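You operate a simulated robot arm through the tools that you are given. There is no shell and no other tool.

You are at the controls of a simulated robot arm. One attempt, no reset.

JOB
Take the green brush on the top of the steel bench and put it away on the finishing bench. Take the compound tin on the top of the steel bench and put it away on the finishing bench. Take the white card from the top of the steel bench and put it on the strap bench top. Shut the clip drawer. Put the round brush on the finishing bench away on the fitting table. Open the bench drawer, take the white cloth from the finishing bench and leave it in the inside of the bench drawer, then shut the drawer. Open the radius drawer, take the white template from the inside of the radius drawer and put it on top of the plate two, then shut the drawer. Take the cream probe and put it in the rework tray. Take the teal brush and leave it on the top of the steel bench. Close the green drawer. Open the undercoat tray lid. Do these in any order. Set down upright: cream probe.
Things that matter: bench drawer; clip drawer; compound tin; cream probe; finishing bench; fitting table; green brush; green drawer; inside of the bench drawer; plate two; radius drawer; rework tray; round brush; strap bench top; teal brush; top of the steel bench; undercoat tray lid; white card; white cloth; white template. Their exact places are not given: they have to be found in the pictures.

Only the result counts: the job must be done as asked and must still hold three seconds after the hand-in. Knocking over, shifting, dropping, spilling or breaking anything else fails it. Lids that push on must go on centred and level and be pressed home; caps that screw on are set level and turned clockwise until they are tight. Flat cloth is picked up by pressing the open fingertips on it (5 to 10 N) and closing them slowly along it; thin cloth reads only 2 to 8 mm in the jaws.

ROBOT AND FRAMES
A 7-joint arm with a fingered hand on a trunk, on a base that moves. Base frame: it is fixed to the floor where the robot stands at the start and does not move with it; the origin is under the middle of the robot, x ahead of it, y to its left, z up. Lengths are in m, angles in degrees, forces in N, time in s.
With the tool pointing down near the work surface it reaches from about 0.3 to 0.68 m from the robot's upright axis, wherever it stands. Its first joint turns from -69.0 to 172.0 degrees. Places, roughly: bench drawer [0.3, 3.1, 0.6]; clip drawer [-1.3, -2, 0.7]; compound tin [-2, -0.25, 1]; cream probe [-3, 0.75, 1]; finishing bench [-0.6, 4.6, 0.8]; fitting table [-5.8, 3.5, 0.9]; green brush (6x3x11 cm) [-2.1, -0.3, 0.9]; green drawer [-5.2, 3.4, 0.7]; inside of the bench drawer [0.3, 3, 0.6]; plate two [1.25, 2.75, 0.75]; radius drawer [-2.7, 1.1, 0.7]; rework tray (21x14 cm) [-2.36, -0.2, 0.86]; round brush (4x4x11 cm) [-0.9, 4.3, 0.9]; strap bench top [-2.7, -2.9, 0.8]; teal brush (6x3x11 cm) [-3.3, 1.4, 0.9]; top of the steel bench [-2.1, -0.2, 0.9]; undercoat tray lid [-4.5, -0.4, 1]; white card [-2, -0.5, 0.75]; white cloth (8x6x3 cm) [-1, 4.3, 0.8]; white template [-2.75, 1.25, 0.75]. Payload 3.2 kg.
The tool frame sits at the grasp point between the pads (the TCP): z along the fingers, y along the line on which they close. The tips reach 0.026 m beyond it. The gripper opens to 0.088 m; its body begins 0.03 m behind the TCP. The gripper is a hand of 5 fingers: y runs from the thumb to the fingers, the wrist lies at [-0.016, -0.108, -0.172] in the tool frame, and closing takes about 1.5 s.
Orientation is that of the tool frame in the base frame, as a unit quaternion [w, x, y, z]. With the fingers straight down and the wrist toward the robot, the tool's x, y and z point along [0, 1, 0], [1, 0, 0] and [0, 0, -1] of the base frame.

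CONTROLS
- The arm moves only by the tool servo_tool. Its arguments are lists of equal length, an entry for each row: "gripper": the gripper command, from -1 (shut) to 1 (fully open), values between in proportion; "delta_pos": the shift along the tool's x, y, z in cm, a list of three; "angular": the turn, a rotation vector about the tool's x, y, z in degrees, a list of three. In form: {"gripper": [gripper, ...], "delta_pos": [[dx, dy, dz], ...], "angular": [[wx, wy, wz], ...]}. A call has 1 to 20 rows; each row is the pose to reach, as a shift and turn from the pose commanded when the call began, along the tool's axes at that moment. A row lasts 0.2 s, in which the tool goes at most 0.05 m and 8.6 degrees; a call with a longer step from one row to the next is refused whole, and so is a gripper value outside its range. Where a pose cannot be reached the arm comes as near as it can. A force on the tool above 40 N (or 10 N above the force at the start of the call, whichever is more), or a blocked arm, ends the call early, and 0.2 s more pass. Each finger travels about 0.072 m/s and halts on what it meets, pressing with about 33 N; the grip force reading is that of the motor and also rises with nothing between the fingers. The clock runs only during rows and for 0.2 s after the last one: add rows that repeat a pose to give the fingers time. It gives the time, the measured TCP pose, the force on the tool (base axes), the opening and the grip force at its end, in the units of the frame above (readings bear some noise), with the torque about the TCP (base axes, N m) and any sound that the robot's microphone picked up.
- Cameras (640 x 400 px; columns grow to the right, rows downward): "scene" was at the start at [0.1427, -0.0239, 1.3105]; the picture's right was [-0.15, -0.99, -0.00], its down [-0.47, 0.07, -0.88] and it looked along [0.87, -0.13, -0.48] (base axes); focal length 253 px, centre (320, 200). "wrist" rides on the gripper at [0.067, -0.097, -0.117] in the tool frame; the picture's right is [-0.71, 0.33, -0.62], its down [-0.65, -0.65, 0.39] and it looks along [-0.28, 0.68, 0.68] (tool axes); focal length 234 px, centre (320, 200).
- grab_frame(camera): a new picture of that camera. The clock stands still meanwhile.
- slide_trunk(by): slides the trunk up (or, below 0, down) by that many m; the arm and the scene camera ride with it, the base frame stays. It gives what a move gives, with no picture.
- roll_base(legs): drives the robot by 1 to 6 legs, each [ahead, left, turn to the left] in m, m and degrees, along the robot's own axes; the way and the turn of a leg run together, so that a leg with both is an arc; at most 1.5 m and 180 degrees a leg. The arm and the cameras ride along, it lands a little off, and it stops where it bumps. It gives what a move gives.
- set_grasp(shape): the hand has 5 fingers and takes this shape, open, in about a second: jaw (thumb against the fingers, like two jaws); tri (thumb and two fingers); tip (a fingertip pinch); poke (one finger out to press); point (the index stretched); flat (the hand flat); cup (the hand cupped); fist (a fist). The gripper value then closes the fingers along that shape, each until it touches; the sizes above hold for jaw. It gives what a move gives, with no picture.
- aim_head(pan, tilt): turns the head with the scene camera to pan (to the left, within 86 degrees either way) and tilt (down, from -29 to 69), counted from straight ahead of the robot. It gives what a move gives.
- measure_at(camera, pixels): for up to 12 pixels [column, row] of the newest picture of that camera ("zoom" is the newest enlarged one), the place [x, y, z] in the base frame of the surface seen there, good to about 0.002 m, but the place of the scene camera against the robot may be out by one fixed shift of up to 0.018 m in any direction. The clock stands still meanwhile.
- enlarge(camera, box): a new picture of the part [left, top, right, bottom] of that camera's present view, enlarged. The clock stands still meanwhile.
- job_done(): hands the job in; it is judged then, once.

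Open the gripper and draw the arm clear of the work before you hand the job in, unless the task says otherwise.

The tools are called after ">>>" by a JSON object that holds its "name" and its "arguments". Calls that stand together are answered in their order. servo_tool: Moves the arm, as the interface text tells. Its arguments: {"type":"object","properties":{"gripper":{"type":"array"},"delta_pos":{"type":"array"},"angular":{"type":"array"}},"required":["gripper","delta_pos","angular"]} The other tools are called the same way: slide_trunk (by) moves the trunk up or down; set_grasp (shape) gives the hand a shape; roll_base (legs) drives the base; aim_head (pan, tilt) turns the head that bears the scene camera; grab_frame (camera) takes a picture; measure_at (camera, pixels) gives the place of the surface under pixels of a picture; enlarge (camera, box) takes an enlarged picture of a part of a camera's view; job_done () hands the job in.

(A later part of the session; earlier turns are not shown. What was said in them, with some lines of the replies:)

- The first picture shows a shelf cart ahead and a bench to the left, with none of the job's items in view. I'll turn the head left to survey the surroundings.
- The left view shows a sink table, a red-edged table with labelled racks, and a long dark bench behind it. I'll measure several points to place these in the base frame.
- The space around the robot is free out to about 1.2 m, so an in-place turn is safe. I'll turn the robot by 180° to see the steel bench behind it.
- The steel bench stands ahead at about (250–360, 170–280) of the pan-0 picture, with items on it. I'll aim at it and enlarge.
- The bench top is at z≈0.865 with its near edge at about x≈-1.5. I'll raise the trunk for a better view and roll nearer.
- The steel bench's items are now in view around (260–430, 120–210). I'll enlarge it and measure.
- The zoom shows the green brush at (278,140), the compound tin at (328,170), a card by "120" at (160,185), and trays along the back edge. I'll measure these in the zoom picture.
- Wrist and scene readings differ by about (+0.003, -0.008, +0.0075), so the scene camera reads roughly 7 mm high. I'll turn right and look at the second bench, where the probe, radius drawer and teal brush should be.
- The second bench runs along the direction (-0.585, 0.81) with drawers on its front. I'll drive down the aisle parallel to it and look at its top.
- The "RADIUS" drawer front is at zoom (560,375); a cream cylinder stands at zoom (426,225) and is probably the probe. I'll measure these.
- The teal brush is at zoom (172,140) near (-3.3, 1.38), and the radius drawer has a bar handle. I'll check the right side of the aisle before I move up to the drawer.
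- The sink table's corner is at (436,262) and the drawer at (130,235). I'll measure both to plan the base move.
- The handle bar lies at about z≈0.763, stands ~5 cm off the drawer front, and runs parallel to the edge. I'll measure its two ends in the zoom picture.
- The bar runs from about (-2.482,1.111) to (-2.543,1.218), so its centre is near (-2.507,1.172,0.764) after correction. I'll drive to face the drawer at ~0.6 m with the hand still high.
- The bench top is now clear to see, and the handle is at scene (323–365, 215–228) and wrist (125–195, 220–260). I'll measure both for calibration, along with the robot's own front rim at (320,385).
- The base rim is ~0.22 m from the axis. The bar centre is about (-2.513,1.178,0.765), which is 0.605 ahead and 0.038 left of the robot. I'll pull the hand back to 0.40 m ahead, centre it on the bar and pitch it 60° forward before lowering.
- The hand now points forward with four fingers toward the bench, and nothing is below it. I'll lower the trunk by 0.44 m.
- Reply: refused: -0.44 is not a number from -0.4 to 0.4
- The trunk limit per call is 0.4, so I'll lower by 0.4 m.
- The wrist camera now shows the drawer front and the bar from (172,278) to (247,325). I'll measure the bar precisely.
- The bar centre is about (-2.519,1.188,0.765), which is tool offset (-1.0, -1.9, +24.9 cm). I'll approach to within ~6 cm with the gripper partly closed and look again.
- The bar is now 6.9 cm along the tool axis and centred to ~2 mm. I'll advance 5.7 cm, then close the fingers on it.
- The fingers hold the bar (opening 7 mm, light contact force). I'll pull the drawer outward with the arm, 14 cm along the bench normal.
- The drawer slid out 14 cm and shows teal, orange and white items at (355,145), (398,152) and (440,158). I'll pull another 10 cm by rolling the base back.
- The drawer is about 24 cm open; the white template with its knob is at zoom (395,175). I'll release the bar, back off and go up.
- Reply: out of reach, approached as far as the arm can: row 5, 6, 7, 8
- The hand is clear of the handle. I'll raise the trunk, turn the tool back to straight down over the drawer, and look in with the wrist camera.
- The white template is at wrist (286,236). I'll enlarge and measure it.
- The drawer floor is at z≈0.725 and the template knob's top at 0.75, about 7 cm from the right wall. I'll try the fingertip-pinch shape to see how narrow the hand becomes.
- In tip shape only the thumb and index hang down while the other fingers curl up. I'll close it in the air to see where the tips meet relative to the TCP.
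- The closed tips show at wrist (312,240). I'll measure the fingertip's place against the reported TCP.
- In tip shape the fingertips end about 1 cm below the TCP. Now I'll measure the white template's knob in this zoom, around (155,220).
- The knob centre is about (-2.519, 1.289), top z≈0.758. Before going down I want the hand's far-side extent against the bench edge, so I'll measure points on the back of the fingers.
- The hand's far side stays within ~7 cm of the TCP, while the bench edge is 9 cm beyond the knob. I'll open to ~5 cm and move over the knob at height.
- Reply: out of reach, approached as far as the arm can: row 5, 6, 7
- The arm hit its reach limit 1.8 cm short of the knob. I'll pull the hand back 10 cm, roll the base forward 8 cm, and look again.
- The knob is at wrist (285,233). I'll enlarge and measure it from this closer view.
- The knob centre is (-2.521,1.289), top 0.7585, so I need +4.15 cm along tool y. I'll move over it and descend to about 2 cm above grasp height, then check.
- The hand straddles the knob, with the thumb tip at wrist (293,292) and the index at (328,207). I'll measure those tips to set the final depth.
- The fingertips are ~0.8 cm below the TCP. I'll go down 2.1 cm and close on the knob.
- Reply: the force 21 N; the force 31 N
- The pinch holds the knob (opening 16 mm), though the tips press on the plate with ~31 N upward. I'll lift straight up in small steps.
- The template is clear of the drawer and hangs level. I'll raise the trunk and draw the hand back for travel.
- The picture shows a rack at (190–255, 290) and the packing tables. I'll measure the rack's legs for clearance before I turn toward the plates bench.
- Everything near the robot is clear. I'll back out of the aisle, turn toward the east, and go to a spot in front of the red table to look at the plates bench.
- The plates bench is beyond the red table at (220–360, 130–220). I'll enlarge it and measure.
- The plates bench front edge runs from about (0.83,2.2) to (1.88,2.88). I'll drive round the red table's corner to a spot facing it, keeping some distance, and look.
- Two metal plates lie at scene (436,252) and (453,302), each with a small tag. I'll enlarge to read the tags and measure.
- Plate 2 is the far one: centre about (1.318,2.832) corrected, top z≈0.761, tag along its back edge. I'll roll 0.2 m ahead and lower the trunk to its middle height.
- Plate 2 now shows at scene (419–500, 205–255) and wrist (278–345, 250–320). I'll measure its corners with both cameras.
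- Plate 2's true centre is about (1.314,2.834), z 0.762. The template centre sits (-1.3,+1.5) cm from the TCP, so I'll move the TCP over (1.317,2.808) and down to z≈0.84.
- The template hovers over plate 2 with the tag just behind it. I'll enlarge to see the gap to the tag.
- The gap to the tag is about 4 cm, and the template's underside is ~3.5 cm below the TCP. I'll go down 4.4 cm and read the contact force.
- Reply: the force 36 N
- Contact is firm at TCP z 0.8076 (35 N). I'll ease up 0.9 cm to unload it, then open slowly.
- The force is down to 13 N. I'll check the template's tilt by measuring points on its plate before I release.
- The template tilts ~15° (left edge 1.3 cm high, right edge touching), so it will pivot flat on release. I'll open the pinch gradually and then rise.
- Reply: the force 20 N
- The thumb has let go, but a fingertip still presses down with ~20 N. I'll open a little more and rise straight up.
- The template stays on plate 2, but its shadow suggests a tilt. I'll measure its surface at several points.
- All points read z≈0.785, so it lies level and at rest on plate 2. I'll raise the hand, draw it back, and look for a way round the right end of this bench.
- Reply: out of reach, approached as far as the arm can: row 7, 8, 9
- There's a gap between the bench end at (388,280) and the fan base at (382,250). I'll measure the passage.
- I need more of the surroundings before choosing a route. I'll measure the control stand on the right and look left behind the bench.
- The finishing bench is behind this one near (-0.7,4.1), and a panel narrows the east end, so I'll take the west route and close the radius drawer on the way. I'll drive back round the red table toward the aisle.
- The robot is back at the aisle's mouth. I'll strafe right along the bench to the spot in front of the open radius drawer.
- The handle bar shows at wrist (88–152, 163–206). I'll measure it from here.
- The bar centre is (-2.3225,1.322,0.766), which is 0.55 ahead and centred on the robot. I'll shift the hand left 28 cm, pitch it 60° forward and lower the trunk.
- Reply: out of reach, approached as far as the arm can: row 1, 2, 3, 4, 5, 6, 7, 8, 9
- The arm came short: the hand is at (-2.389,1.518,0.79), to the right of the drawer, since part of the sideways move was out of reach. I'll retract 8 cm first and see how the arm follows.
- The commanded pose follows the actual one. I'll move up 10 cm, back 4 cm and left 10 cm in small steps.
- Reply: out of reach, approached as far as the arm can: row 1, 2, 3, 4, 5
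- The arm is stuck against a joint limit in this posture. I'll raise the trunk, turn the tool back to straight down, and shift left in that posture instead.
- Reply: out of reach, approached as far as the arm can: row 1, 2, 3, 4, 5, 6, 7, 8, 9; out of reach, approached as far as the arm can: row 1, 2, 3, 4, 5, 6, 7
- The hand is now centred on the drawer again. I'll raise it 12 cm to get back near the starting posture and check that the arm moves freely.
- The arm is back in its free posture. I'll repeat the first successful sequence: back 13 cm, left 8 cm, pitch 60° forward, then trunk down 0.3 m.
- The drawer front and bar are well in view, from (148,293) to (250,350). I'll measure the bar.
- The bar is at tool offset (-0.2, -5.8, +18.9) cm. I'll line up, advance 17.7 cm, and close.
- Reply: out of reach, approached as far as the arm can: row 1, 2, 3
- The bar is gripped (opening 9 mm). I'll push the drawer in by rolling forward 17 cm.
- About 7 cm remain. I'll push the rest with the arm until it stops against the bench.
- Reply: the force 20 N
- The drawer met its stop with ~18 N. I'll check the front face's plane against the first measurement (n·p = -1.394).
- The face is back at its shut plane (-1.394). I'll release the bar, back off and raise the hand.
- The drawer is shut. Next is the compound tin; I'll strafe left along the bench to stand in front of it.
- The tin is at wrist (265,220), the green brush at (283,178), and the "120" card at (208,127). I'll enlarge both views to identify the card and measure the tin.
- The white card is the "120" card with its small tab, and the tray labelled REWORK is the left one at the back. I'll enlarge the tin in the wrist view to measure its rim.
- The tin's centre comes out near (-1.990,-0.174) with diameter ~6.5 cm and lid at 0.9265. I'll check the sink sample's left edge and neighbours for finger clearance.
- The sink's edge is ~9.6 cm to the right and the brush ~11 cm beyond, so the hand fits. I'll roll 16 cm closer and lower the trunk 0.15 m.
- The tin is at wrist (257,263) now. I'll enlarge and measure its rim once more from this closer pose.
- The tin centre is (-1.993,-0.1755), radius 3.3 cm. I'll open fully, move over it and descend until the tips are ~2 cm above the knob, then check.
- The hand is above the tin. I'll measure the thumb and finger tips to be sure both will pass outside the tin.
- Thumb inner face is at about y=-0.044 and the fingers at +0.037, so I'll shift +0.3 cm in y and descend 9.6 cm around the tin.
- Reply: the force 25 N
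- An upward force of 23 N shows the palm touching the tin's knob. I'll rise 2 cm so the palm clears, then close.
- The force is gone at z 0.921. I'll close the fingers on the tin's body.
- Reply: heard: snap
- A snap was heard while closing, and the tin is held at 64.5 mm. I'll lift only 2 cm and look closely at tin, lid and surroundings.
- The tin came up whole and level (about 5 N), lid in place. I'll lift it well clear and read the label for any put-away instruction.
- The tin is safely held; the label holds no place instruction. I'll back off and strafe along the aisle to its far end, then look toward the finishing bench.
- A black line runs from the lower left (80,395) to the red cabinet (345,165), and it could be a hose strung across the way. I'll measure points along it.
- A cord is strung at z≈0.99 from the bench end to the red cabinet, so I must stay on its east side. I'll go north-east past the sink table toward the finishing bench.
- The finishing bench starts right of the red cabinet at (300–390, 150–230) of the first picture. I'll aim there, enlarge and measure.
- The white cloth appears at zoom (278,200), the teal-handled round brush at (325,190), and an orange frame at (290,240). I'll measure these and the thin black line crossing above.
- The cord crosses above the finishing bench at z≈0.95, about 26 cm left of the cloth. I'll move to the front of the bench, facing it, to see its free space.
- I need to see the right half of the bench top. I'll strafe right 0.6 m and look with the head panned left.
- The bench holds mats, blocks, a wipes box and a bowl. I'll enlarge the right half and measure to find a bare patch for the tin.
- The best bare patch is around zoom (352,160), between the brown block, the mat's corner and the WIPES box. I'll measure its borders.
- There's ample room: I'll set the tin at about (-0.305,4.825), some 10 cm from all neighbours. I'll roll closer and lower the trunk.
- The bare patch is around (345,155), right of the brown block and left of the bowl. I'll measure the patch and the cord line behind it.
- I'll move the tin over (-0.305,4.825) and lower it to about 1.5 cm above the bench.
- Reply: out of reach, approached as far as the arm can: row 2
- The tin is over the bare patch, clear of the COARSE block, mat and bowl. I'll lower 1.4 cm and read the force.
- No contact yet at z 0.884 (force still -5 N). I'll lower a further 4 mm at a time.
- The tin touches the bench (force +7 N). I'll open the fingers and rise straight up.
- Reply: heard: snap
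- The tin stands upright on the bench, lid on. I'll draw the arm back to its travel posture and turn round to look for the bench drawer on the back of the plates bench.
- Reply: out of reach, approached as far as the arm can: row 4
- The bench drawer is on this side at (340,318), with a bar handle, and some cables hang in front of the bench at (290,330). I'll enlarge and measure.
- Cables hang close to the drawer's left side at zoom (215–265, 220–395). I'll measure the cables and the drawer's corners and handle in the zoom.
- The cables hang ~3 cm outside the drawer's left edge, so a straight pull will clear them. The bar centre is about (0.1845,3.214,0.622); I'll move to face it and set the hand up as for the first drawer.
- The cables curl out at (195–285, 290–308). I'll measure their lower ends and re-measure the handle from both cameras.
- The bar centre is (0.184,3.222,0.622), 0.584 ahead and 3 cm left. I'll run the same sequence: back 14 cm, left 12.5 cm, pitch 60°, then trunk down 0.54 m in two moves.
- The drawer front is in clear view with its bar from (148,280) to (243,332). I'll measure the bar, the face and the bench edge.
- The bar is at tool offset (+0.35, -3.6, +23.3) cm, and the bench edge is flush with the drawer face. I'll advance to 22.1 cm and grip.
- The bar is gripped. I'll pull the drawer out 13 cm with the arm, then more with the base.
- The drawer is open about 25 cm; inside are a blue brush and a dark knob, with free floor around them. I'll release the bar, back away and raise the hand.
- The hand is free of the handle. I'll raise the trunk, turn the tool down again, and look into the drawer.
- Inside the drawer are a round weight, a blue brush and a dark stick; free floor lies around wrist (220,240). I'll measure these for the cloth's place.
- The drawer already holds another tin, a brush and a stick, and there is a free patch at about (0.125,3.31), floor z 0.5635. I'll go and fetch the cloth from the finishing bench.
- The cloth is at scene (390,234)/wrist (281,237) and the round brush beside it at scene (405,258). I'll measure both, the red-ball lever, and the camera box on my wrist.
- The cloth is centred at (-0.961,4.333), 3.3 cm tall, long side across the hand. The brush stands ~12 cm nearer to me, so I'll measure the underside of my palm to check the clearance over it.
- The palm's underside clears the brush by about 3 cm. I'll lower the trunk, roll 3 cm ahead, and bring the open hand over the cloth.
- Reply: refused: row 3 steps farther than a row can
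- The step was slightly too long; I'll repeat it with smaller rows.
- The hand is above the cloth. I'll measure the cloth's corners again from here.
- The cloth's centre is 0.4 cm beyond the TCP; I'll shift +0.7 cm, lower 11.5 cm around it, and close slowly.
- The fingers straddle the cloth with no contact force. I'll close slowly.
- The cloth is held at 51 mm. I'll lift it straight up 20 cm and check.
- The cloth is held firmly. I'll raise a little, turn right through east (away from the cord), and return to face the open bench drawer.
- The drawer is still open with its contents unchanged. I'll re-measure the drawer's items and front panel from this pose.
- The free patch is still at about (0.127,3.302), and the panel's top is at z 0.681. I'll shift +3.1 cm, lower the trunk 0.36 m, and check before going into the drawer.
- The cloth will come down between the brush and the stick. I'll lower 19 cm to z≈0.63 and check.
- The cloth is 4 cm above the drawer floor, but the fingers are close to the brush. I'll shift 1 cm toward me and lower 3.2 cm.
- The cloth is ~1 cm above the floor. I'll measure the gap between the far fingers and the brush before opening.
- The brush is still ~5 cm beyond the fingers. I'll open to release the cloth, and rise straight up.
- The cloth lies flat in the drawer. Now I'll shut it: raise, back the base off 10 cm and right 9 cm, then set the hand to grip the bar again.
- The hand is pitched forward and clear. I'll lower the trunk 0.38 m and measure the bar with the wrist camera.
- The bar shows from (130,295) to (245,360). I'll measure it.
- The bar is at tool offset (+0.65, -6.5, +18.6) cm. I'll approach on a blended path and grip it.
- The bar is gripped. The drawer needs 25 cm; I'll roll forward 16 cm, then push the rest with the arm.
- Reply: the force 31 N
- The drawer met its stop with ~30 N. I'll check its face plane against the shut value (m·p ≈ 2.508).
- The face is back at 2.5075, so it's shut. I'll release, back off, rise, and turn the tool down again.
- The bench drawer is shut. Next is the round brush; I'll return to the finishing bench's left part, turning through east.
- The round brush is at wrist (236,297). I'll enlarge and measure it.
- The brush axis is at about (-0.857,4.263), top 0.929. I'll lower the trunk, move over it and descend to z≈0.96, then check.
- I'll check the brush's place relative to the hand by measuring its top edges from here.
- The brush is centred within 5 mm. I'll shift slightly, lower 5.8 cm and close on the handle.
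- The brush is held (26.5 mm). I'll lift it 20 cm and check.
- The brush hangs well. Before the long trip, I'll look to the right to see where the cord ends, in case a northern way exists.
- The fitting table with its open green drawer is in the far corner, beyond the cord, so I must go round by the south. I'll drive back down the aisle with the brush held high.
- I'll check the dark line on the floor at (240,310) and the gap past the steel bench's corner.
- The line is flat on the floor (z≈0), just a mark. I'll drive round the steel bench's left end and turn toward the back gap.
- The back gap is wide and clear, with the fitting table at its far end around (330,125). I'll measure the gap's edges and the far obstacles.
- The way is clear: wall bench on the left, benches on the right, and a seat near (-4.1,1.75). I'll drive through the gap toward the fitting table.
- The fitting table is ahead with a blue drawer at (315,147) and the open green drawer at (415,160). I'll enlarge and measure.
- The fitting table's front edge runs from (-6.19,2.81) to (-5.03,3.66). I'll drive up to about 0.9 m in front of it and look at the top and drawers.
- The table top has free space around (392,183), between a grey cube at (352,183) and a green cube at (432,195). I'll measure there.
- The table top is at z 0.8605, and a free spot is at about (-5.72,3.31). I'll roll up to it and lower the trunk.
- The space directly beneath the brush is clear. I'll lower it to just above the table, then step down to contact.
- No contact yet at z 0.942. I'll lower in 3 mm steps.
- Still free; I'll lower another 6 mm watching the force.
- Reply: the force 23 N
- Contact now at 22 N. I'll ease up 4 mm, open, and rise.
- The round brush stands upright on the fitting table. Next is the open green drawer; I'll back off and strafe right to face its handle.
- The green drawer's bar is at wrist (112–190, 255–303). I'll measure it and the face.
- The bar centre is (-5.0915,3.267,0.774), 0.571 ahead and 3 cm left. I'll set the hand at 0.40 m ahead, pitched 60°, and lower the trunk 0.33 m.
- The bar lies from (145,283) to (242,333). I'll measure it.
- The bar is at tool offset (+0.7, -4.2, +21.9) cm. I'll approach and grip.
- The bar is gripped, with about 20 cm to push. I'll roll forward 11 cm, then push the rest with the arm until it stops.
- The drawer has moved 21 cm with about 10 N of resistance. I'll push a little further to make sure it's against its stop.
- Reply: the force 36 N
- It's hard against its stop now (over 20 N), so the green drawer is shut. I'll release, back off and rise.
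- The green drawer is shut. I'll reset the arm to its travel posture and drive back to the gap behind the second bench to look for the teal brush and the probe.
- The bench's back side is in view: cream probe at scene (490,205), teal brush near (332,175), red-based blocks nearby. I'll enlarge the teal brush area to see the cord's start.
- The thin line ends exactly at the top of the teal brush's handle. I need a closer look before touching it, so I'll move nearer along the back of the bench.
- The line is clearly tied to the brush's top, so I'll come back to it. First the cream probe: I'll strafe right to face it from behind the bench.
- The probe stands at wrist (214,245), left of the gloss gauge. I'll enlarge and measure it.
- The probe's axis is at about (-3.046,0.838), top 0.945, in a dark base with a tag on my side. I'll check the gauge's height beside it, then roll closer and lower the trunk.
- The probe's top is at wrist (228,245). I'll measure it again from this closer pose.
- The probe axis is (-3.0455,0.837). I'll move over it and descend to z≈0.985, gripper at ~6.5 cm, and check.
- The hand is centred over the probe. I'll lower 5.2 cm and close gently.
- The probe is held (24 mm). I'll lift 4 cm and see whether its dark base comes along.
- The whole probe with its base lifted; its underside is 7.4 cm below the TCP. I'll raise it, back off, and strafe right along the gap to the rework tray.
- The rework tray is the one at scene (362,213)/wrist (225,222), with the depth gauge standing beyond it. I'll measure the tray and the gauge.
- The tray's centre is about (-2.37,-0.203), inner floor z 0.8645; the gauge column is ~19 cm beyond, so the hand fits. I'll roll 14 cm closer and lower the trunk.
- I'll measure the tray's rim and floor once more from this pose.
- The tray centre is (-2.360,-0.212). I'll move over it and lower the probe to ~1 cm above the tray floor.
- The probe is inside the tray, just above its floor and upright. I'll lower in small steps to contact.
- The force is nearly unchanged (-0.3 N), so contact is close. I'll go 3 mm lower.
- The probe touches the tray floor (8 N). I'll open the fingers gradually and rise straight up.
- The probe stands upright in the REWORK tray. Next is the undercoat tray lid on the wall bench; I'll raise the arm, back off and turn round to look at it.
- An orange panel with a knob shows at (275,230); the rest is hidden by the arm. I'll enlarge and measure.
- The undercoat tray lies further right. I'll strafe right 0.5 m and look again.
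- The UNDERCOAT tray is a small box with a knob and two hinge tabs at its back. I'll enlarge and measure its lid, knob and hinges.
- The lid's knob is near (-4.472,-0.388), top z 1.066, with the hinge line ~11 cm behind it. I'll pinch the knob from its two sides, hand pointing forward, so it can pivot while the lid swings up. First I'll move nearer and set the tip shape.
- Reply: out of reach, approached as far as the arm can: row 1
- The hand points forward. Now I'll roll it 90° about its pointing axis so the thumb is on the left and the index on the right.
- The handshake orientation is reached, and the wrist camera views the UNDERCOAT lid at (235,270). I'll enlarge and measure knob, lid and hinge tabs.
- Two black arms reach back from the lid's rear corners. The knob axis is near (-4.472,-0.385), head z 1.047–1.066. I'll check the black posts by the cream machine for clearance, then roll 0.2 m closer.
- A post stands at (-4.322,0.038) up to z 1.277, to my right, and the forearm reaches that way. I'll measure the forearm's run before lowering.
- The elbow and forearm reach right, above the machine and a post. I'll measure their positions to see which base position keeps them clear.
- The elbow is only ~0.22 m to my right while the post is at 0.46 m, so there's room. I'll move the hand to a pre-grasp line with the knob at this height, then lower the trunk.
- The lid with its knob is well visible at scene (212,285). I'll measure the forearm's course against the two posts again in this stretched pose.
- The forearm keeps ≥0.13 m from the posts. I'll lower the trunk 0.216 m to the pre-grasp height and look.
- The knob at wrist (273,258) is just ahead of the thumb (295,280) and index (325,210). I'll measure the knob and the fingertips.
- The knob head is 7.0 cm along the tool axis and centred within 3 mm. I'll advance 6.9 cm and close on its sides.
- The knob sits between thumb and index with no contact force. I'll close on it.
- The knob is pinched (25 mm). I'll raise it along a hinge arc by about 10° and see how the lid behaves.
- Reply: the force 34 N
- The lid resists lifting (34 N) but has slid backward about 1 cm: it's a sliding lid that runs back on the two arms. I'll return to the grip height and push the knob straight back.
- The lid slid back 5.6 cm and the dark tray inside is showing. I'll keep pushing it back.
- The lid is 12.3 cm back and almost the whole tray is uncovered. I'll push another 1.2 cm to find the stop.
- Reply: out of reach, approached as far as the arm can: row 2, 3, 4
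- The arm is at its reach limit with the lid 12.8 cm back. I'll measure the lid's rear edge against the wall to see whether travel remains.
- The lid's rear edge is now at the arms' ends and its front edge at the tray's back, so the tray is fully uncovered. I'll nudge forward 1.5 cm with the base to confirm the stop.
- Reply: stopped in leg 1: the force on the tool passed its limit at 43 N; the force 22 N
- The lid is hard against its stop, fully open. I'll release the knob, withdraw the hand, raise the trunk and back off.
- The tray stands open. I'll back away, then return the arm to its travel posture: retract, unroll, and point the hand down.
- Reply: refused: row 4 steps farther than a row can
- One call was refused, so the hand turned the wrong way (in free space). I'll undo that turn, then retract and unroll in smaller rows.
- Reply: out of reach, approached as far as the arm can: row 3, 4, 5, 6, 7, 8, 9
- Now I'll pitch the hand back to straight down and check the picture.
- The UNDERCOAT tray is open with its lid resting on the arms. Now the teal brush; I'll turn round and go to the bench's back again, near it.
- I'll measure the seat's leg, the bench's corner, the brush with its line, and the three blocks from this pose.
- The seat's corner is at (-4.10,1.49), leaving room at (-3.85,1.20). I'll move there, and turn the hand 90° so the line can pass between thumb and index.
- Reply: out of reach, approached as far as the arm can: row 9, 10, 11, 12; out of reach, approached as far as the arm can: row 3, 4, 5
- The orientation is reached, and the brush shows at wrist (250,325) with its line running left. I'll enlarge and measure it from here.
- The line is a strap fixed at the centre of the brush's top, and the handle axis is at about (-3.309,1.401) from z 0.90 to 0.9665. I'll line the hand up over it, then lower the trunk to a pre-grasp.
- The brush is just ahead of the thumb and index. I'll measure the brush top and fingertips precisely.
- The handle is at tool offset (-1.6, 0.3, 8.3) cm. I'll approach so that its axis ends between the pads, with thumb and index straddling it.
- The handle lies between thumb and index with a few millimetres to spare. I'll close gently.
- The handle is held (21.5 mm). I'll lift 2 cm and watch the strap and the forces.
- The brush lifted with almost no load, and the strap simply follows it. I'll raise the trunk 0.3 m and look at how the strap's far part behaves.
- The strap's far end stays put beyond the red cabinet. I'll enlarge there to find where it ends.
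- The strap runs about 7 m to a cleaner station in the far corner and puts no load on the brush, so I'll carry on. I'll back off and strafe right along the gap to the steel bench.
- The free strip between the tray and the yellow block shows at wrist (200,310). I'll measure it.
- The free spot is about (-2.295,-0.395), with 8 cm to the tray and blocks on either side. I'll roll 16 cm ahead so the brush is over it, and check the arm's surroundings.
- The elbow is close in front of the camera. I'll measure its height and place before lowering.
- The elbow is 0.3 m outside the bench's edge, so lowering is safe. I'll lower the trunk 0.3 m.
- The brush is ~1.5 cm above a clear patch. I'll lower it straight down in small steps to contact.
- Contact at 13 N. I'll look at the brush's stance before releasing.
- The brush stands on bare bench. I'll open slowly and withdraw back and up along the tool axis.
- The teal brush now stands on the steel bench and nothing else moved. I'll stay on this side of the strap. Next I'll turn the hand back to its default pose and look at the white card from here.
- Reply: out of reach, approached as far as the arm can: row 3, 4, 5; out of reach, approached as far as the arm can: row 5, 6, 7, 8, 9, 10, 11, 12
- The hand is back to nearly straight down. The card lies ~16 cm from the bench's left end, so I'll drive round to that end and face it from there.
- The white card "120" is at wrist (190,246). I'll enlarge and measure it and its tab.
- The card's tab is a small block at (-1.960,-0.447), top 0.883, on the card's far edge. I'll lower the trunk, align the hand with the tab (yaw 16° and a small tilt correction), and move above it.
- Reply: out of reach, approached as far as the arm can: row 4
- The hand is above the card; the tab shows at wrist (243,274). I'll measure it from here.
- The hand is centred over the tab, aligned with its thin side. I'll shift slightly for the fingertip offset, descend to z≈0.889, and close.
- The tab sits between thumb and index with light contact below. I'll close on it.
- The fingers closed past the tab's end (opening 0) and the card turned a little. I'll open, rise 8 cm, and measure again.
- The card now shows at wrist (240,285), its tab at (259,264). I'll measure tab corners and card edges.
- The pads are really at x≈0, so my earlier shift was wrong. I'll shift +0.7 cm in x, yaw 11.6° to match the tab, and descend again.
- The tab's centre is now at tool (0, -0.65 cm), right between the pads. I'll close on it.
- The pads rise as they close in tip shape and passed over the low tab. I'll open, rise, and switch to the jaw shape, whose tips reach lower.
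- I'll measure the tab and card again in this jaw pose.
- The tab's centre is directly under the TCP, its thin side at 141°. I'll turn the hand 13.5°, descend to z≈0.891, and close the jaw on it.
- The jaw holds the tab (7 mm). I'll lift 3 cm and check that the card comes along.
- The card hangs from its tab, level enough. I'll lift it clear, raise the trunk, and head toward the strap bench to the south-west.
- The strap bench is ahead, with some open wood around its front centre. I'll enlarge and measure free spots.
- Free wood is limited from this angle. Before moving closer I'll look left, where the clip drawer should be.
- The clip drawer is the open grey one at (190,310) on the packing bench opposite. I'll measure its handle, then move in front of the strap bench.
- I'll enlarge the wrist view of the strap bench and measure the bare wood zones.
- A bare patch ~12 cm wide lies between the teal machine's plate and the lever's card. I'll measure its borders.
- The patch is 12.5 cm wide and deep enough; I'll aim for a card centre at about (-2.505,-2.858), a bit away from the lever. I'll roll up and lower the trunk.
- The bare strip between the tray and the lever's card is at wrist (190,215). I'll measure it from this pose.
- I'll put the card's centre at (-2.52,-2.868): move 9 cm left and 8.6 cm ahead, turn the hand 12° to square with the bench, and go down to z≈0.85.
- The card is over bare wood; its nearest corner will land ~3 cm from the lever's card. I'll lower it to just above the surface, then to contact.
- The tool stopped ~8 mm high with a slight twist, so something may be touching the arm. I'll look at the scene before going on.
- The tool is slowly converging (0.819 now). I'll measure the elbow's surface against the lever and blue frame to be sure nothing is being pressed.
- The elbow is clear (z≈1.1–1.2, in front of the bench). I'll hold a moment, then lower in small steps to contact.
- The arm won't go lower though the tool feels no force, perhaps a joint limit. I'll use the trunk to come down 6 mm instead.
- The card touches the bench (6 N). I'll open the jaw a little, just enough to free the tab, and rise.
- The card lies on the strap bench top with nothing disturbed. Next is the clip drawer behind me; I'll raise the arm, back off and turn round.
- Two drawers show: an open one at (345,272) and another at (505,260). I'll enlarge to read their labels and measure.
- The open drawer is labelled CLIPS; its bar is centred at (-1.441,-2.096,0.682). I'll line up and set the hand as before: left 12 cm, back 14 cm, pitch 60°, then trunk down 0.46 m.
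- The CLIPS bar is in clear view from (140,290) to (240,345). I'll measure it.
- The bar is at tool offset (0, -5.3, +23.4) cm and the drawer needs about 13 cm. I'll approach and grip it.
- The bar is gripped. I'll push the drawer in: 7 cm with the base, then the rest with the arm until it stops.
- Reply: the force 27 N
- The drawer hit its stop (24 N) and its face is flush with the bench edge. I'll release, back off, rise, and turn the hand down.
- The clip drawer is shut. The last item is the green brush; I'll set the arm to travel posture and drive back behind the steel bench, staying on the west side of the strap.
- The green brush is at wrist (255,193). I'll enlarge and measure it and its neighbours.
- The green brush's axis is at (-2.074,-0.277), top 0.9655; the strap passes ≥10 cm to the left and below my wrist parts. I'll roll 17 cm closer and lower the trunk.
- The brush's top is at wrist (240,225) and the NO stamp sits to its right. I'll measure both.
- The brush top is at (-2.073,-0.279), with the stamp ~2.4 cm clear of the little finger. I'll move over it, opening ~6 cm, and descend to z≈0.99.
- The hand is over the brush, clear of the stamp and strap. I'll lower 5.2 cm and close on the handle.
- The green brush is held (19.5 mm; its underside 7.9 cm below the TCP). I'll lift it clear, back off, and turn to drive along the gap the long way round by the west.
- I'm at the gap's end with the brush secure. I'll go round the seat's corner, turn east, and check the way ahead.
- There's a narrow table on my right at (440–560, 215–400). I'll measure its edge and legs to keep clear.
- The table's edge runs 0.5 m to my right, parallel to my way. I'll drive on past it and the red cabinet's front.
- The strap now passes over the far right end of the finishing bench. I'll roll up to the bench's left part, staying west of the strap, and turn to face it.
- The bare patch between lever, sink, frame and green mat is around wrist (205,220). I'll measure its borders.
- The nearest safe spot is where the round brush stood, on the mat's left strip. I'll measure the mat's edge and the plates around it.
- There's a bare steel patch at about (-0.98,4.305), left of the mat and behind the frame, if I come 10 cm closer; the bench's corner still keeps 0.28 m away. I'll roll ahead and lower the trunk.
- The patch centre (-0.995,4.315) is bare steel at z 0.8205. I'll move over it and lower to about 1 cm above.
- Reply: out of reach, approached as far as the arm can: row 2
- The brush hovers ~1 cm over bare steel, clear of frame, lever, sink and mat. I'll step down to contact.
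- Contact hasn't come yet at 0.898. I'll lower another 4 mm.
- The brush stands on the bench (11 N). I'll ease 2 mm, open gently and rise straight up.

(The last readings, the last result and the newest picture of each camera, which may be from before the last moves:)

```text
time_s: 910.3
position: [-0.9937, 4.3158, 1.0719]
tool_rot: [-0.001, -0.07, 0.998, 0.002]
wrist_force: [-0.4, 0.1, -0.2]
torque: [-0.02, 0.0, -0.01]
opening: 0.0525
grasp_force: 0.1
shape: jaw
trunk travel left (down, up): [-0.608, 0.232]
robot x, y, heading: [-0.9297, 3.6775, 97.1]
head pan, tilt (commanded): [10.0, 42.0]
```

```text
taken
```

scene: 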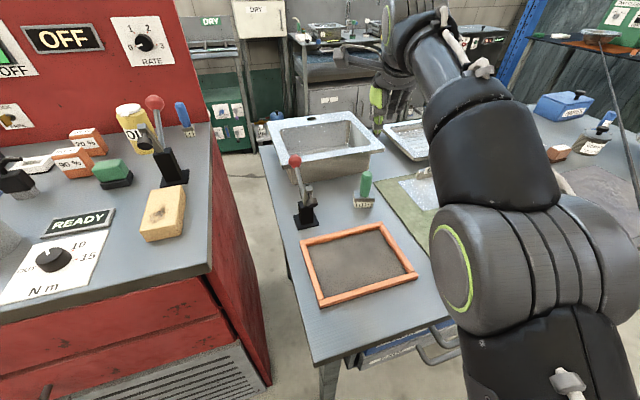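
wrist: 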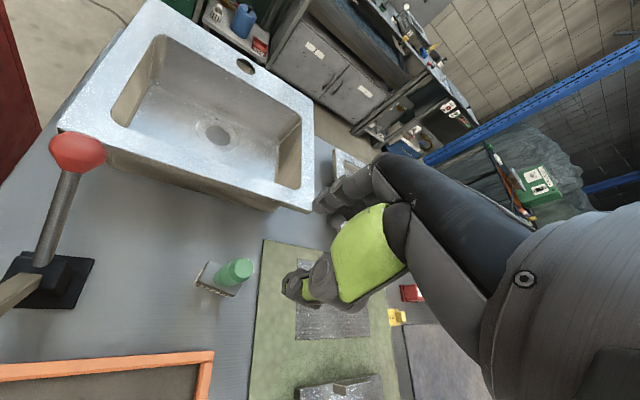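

The green brush stands upright on the finishing bench. I'll open the hand fully, raise it, back the robot away from the bench, and take a last look.

>>> {"name": "servo_tool", "arguments": {"gripper": [0.6, 1, 1, 1, 1], "delta_pos": [[0, -2, -2], [0, -5, -4], [0, -8, -5], [0, -10, -5], [0, -10, -5]], "angular": [[0, 0, 0], [0, 0, 0], [0, 0, 0], [0, 0, 0], [0, 0, 0]]}}

>>> {"name": "slide_trunk", "arguments": {"by": 0.18}}

>>> {"name": "roll_base", "arguments": {"legs": [[-0.45, 0.1, 0]]}}

>>> {"name": "aim_head", "arguments": {"pan": -10, "tilt": 30}}

>>> {"name": "grab_frame", "arguments": {"camera": "scene"}}

>>> {"name": "enlarge", "arguments": {"camera": "scene", "box": [160, 120, 480, 320]}}

```text
time_s: 911.5
position: [-0.9809, 4.2145, 1.1208]
tool_rot: [-0.001, -0.07, 0.998, 0.004]
wrist_force: [-0.2, 1.0, -0.3]
torque: [-0.01, 0.0, 0.0]
opening: 0.0877
grasp_force: 0.0
shape: jaw
trunk travel left (down, up): [-0.608, 0.232]
robot x, y, heading: [-0.9306, 3.6759, 97.4]
head pan, tilt (commanded): [10.0, 42.0]
```

```text
time_s: 913.5
position: [-0.9804, 4.2131, 1.3013]
tool_rot: [0.0, -0.069, 0.998, 0.004]
wrist_force: [0.3, 0.1, -0.3]
torque: [-0.02, -0.04, -0.03]
opening: 0.0883
grasp_force: 0.0
shape: jaw
trunk travel left (down, up): [-0.788, 0.052]
robot x, y, heading: [-0.9287, 3.6759, 97.0]
head pan, tilt (commanded): [10.0, 42.0]
```

```text
time_s: 916.3
position: [-1.0261, 3.7516, 1.3014]
tool_rot: [0.0, -0.075, 0.997, 0.003]
wrist_force: [-0.5, 0.3, -0.4]
torque: [-0.01, 0.02, 0.01]
opening: 0.0878
grasp_force: 0.0
shape: jaw
trunk travel left (down, up): [-0.788, 0.052]
robot x, y, heading: [-0.9707, 3.2074, 97.8]
head pan, tilt (commanded): [10.0, 42.0]
```

```text
time_s: 917.1
position: [-1.0279, 3.7513, 1.3021]
tool_rot: [0.0, -0.075, 0.997, 0.003]
wrist_force: [-0.3, 0.5, 0.5]
torque: [0.0, 0.06, 0.01]
opening: 0.0878
grasp_force: 0.1
shape: jaw
trunk travel left (down, up): [-0.788, 0.052]
robot x, y, heading: [-0.9697, 3.2116, 97.9]
head pan, tilt (commanded): [-10.0, 30.0]
```

```text
taken
```

scene: 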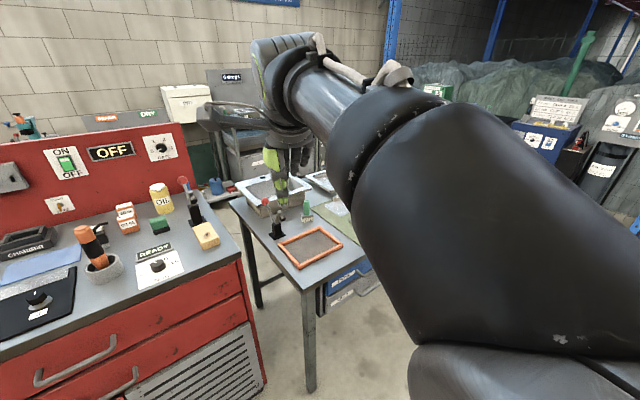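

```text
2.00 times, centred on (320, 220) of scene
```

zoom: 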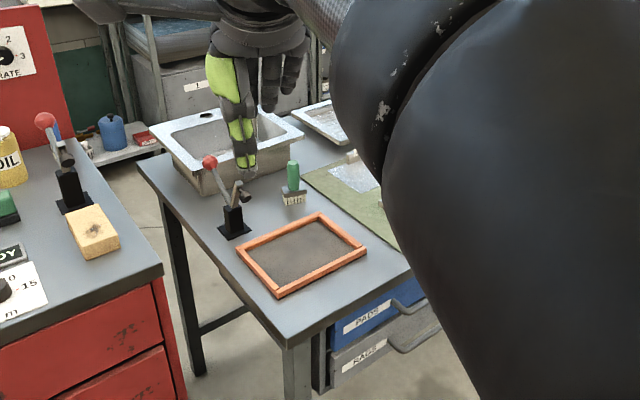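

Everything on the list has been done: both brushes and the tin, card, cloth, template and probe are placed, all four drawers are shut, and the undercoat lid is open. The hand is open and clear of the work, so I'm handing the job in.

>>> {"name": "job_done", "arguments": {}}

```text
The job is handed in.
```

The job is handed in, with all eleven items carried out. I don't have the judge's result.

- **Finishing bench:** The green brush and the compound tin both stand on it. The tin made a snap sound when gripped and again when released, but its lid looked in place both times.
- **Strap bench:** The white card marked "120" lies on the top. My first two tries at gripping it missed and turned it a little on the steel bench before I lifted it.
- **Fitting table:** The round brush stands upright on it.
- **Bench drawer:** The white cloth is inside and the drawer is shut.
- **Radius drawer:** The white template is on plate two and the drawer is shut. The template measured level but about 1.4 cm above the visible plate, so it seems to rest on something not drawn.
- **Rework tray:** The cream probe stands upright in it.
- **Steel bench top:** The teal brush stands on it. It carries a long strap to a station in the far corner. The strap put no load on the brush when I moved it, and nothing I could see was disturbed.
- **Clip drawer and green drawer:** Both are pushed against their stops.
- **Undercoat tray:** The lid slides rather than hinges, and it is fully back.

The hand is open and clear of the work.
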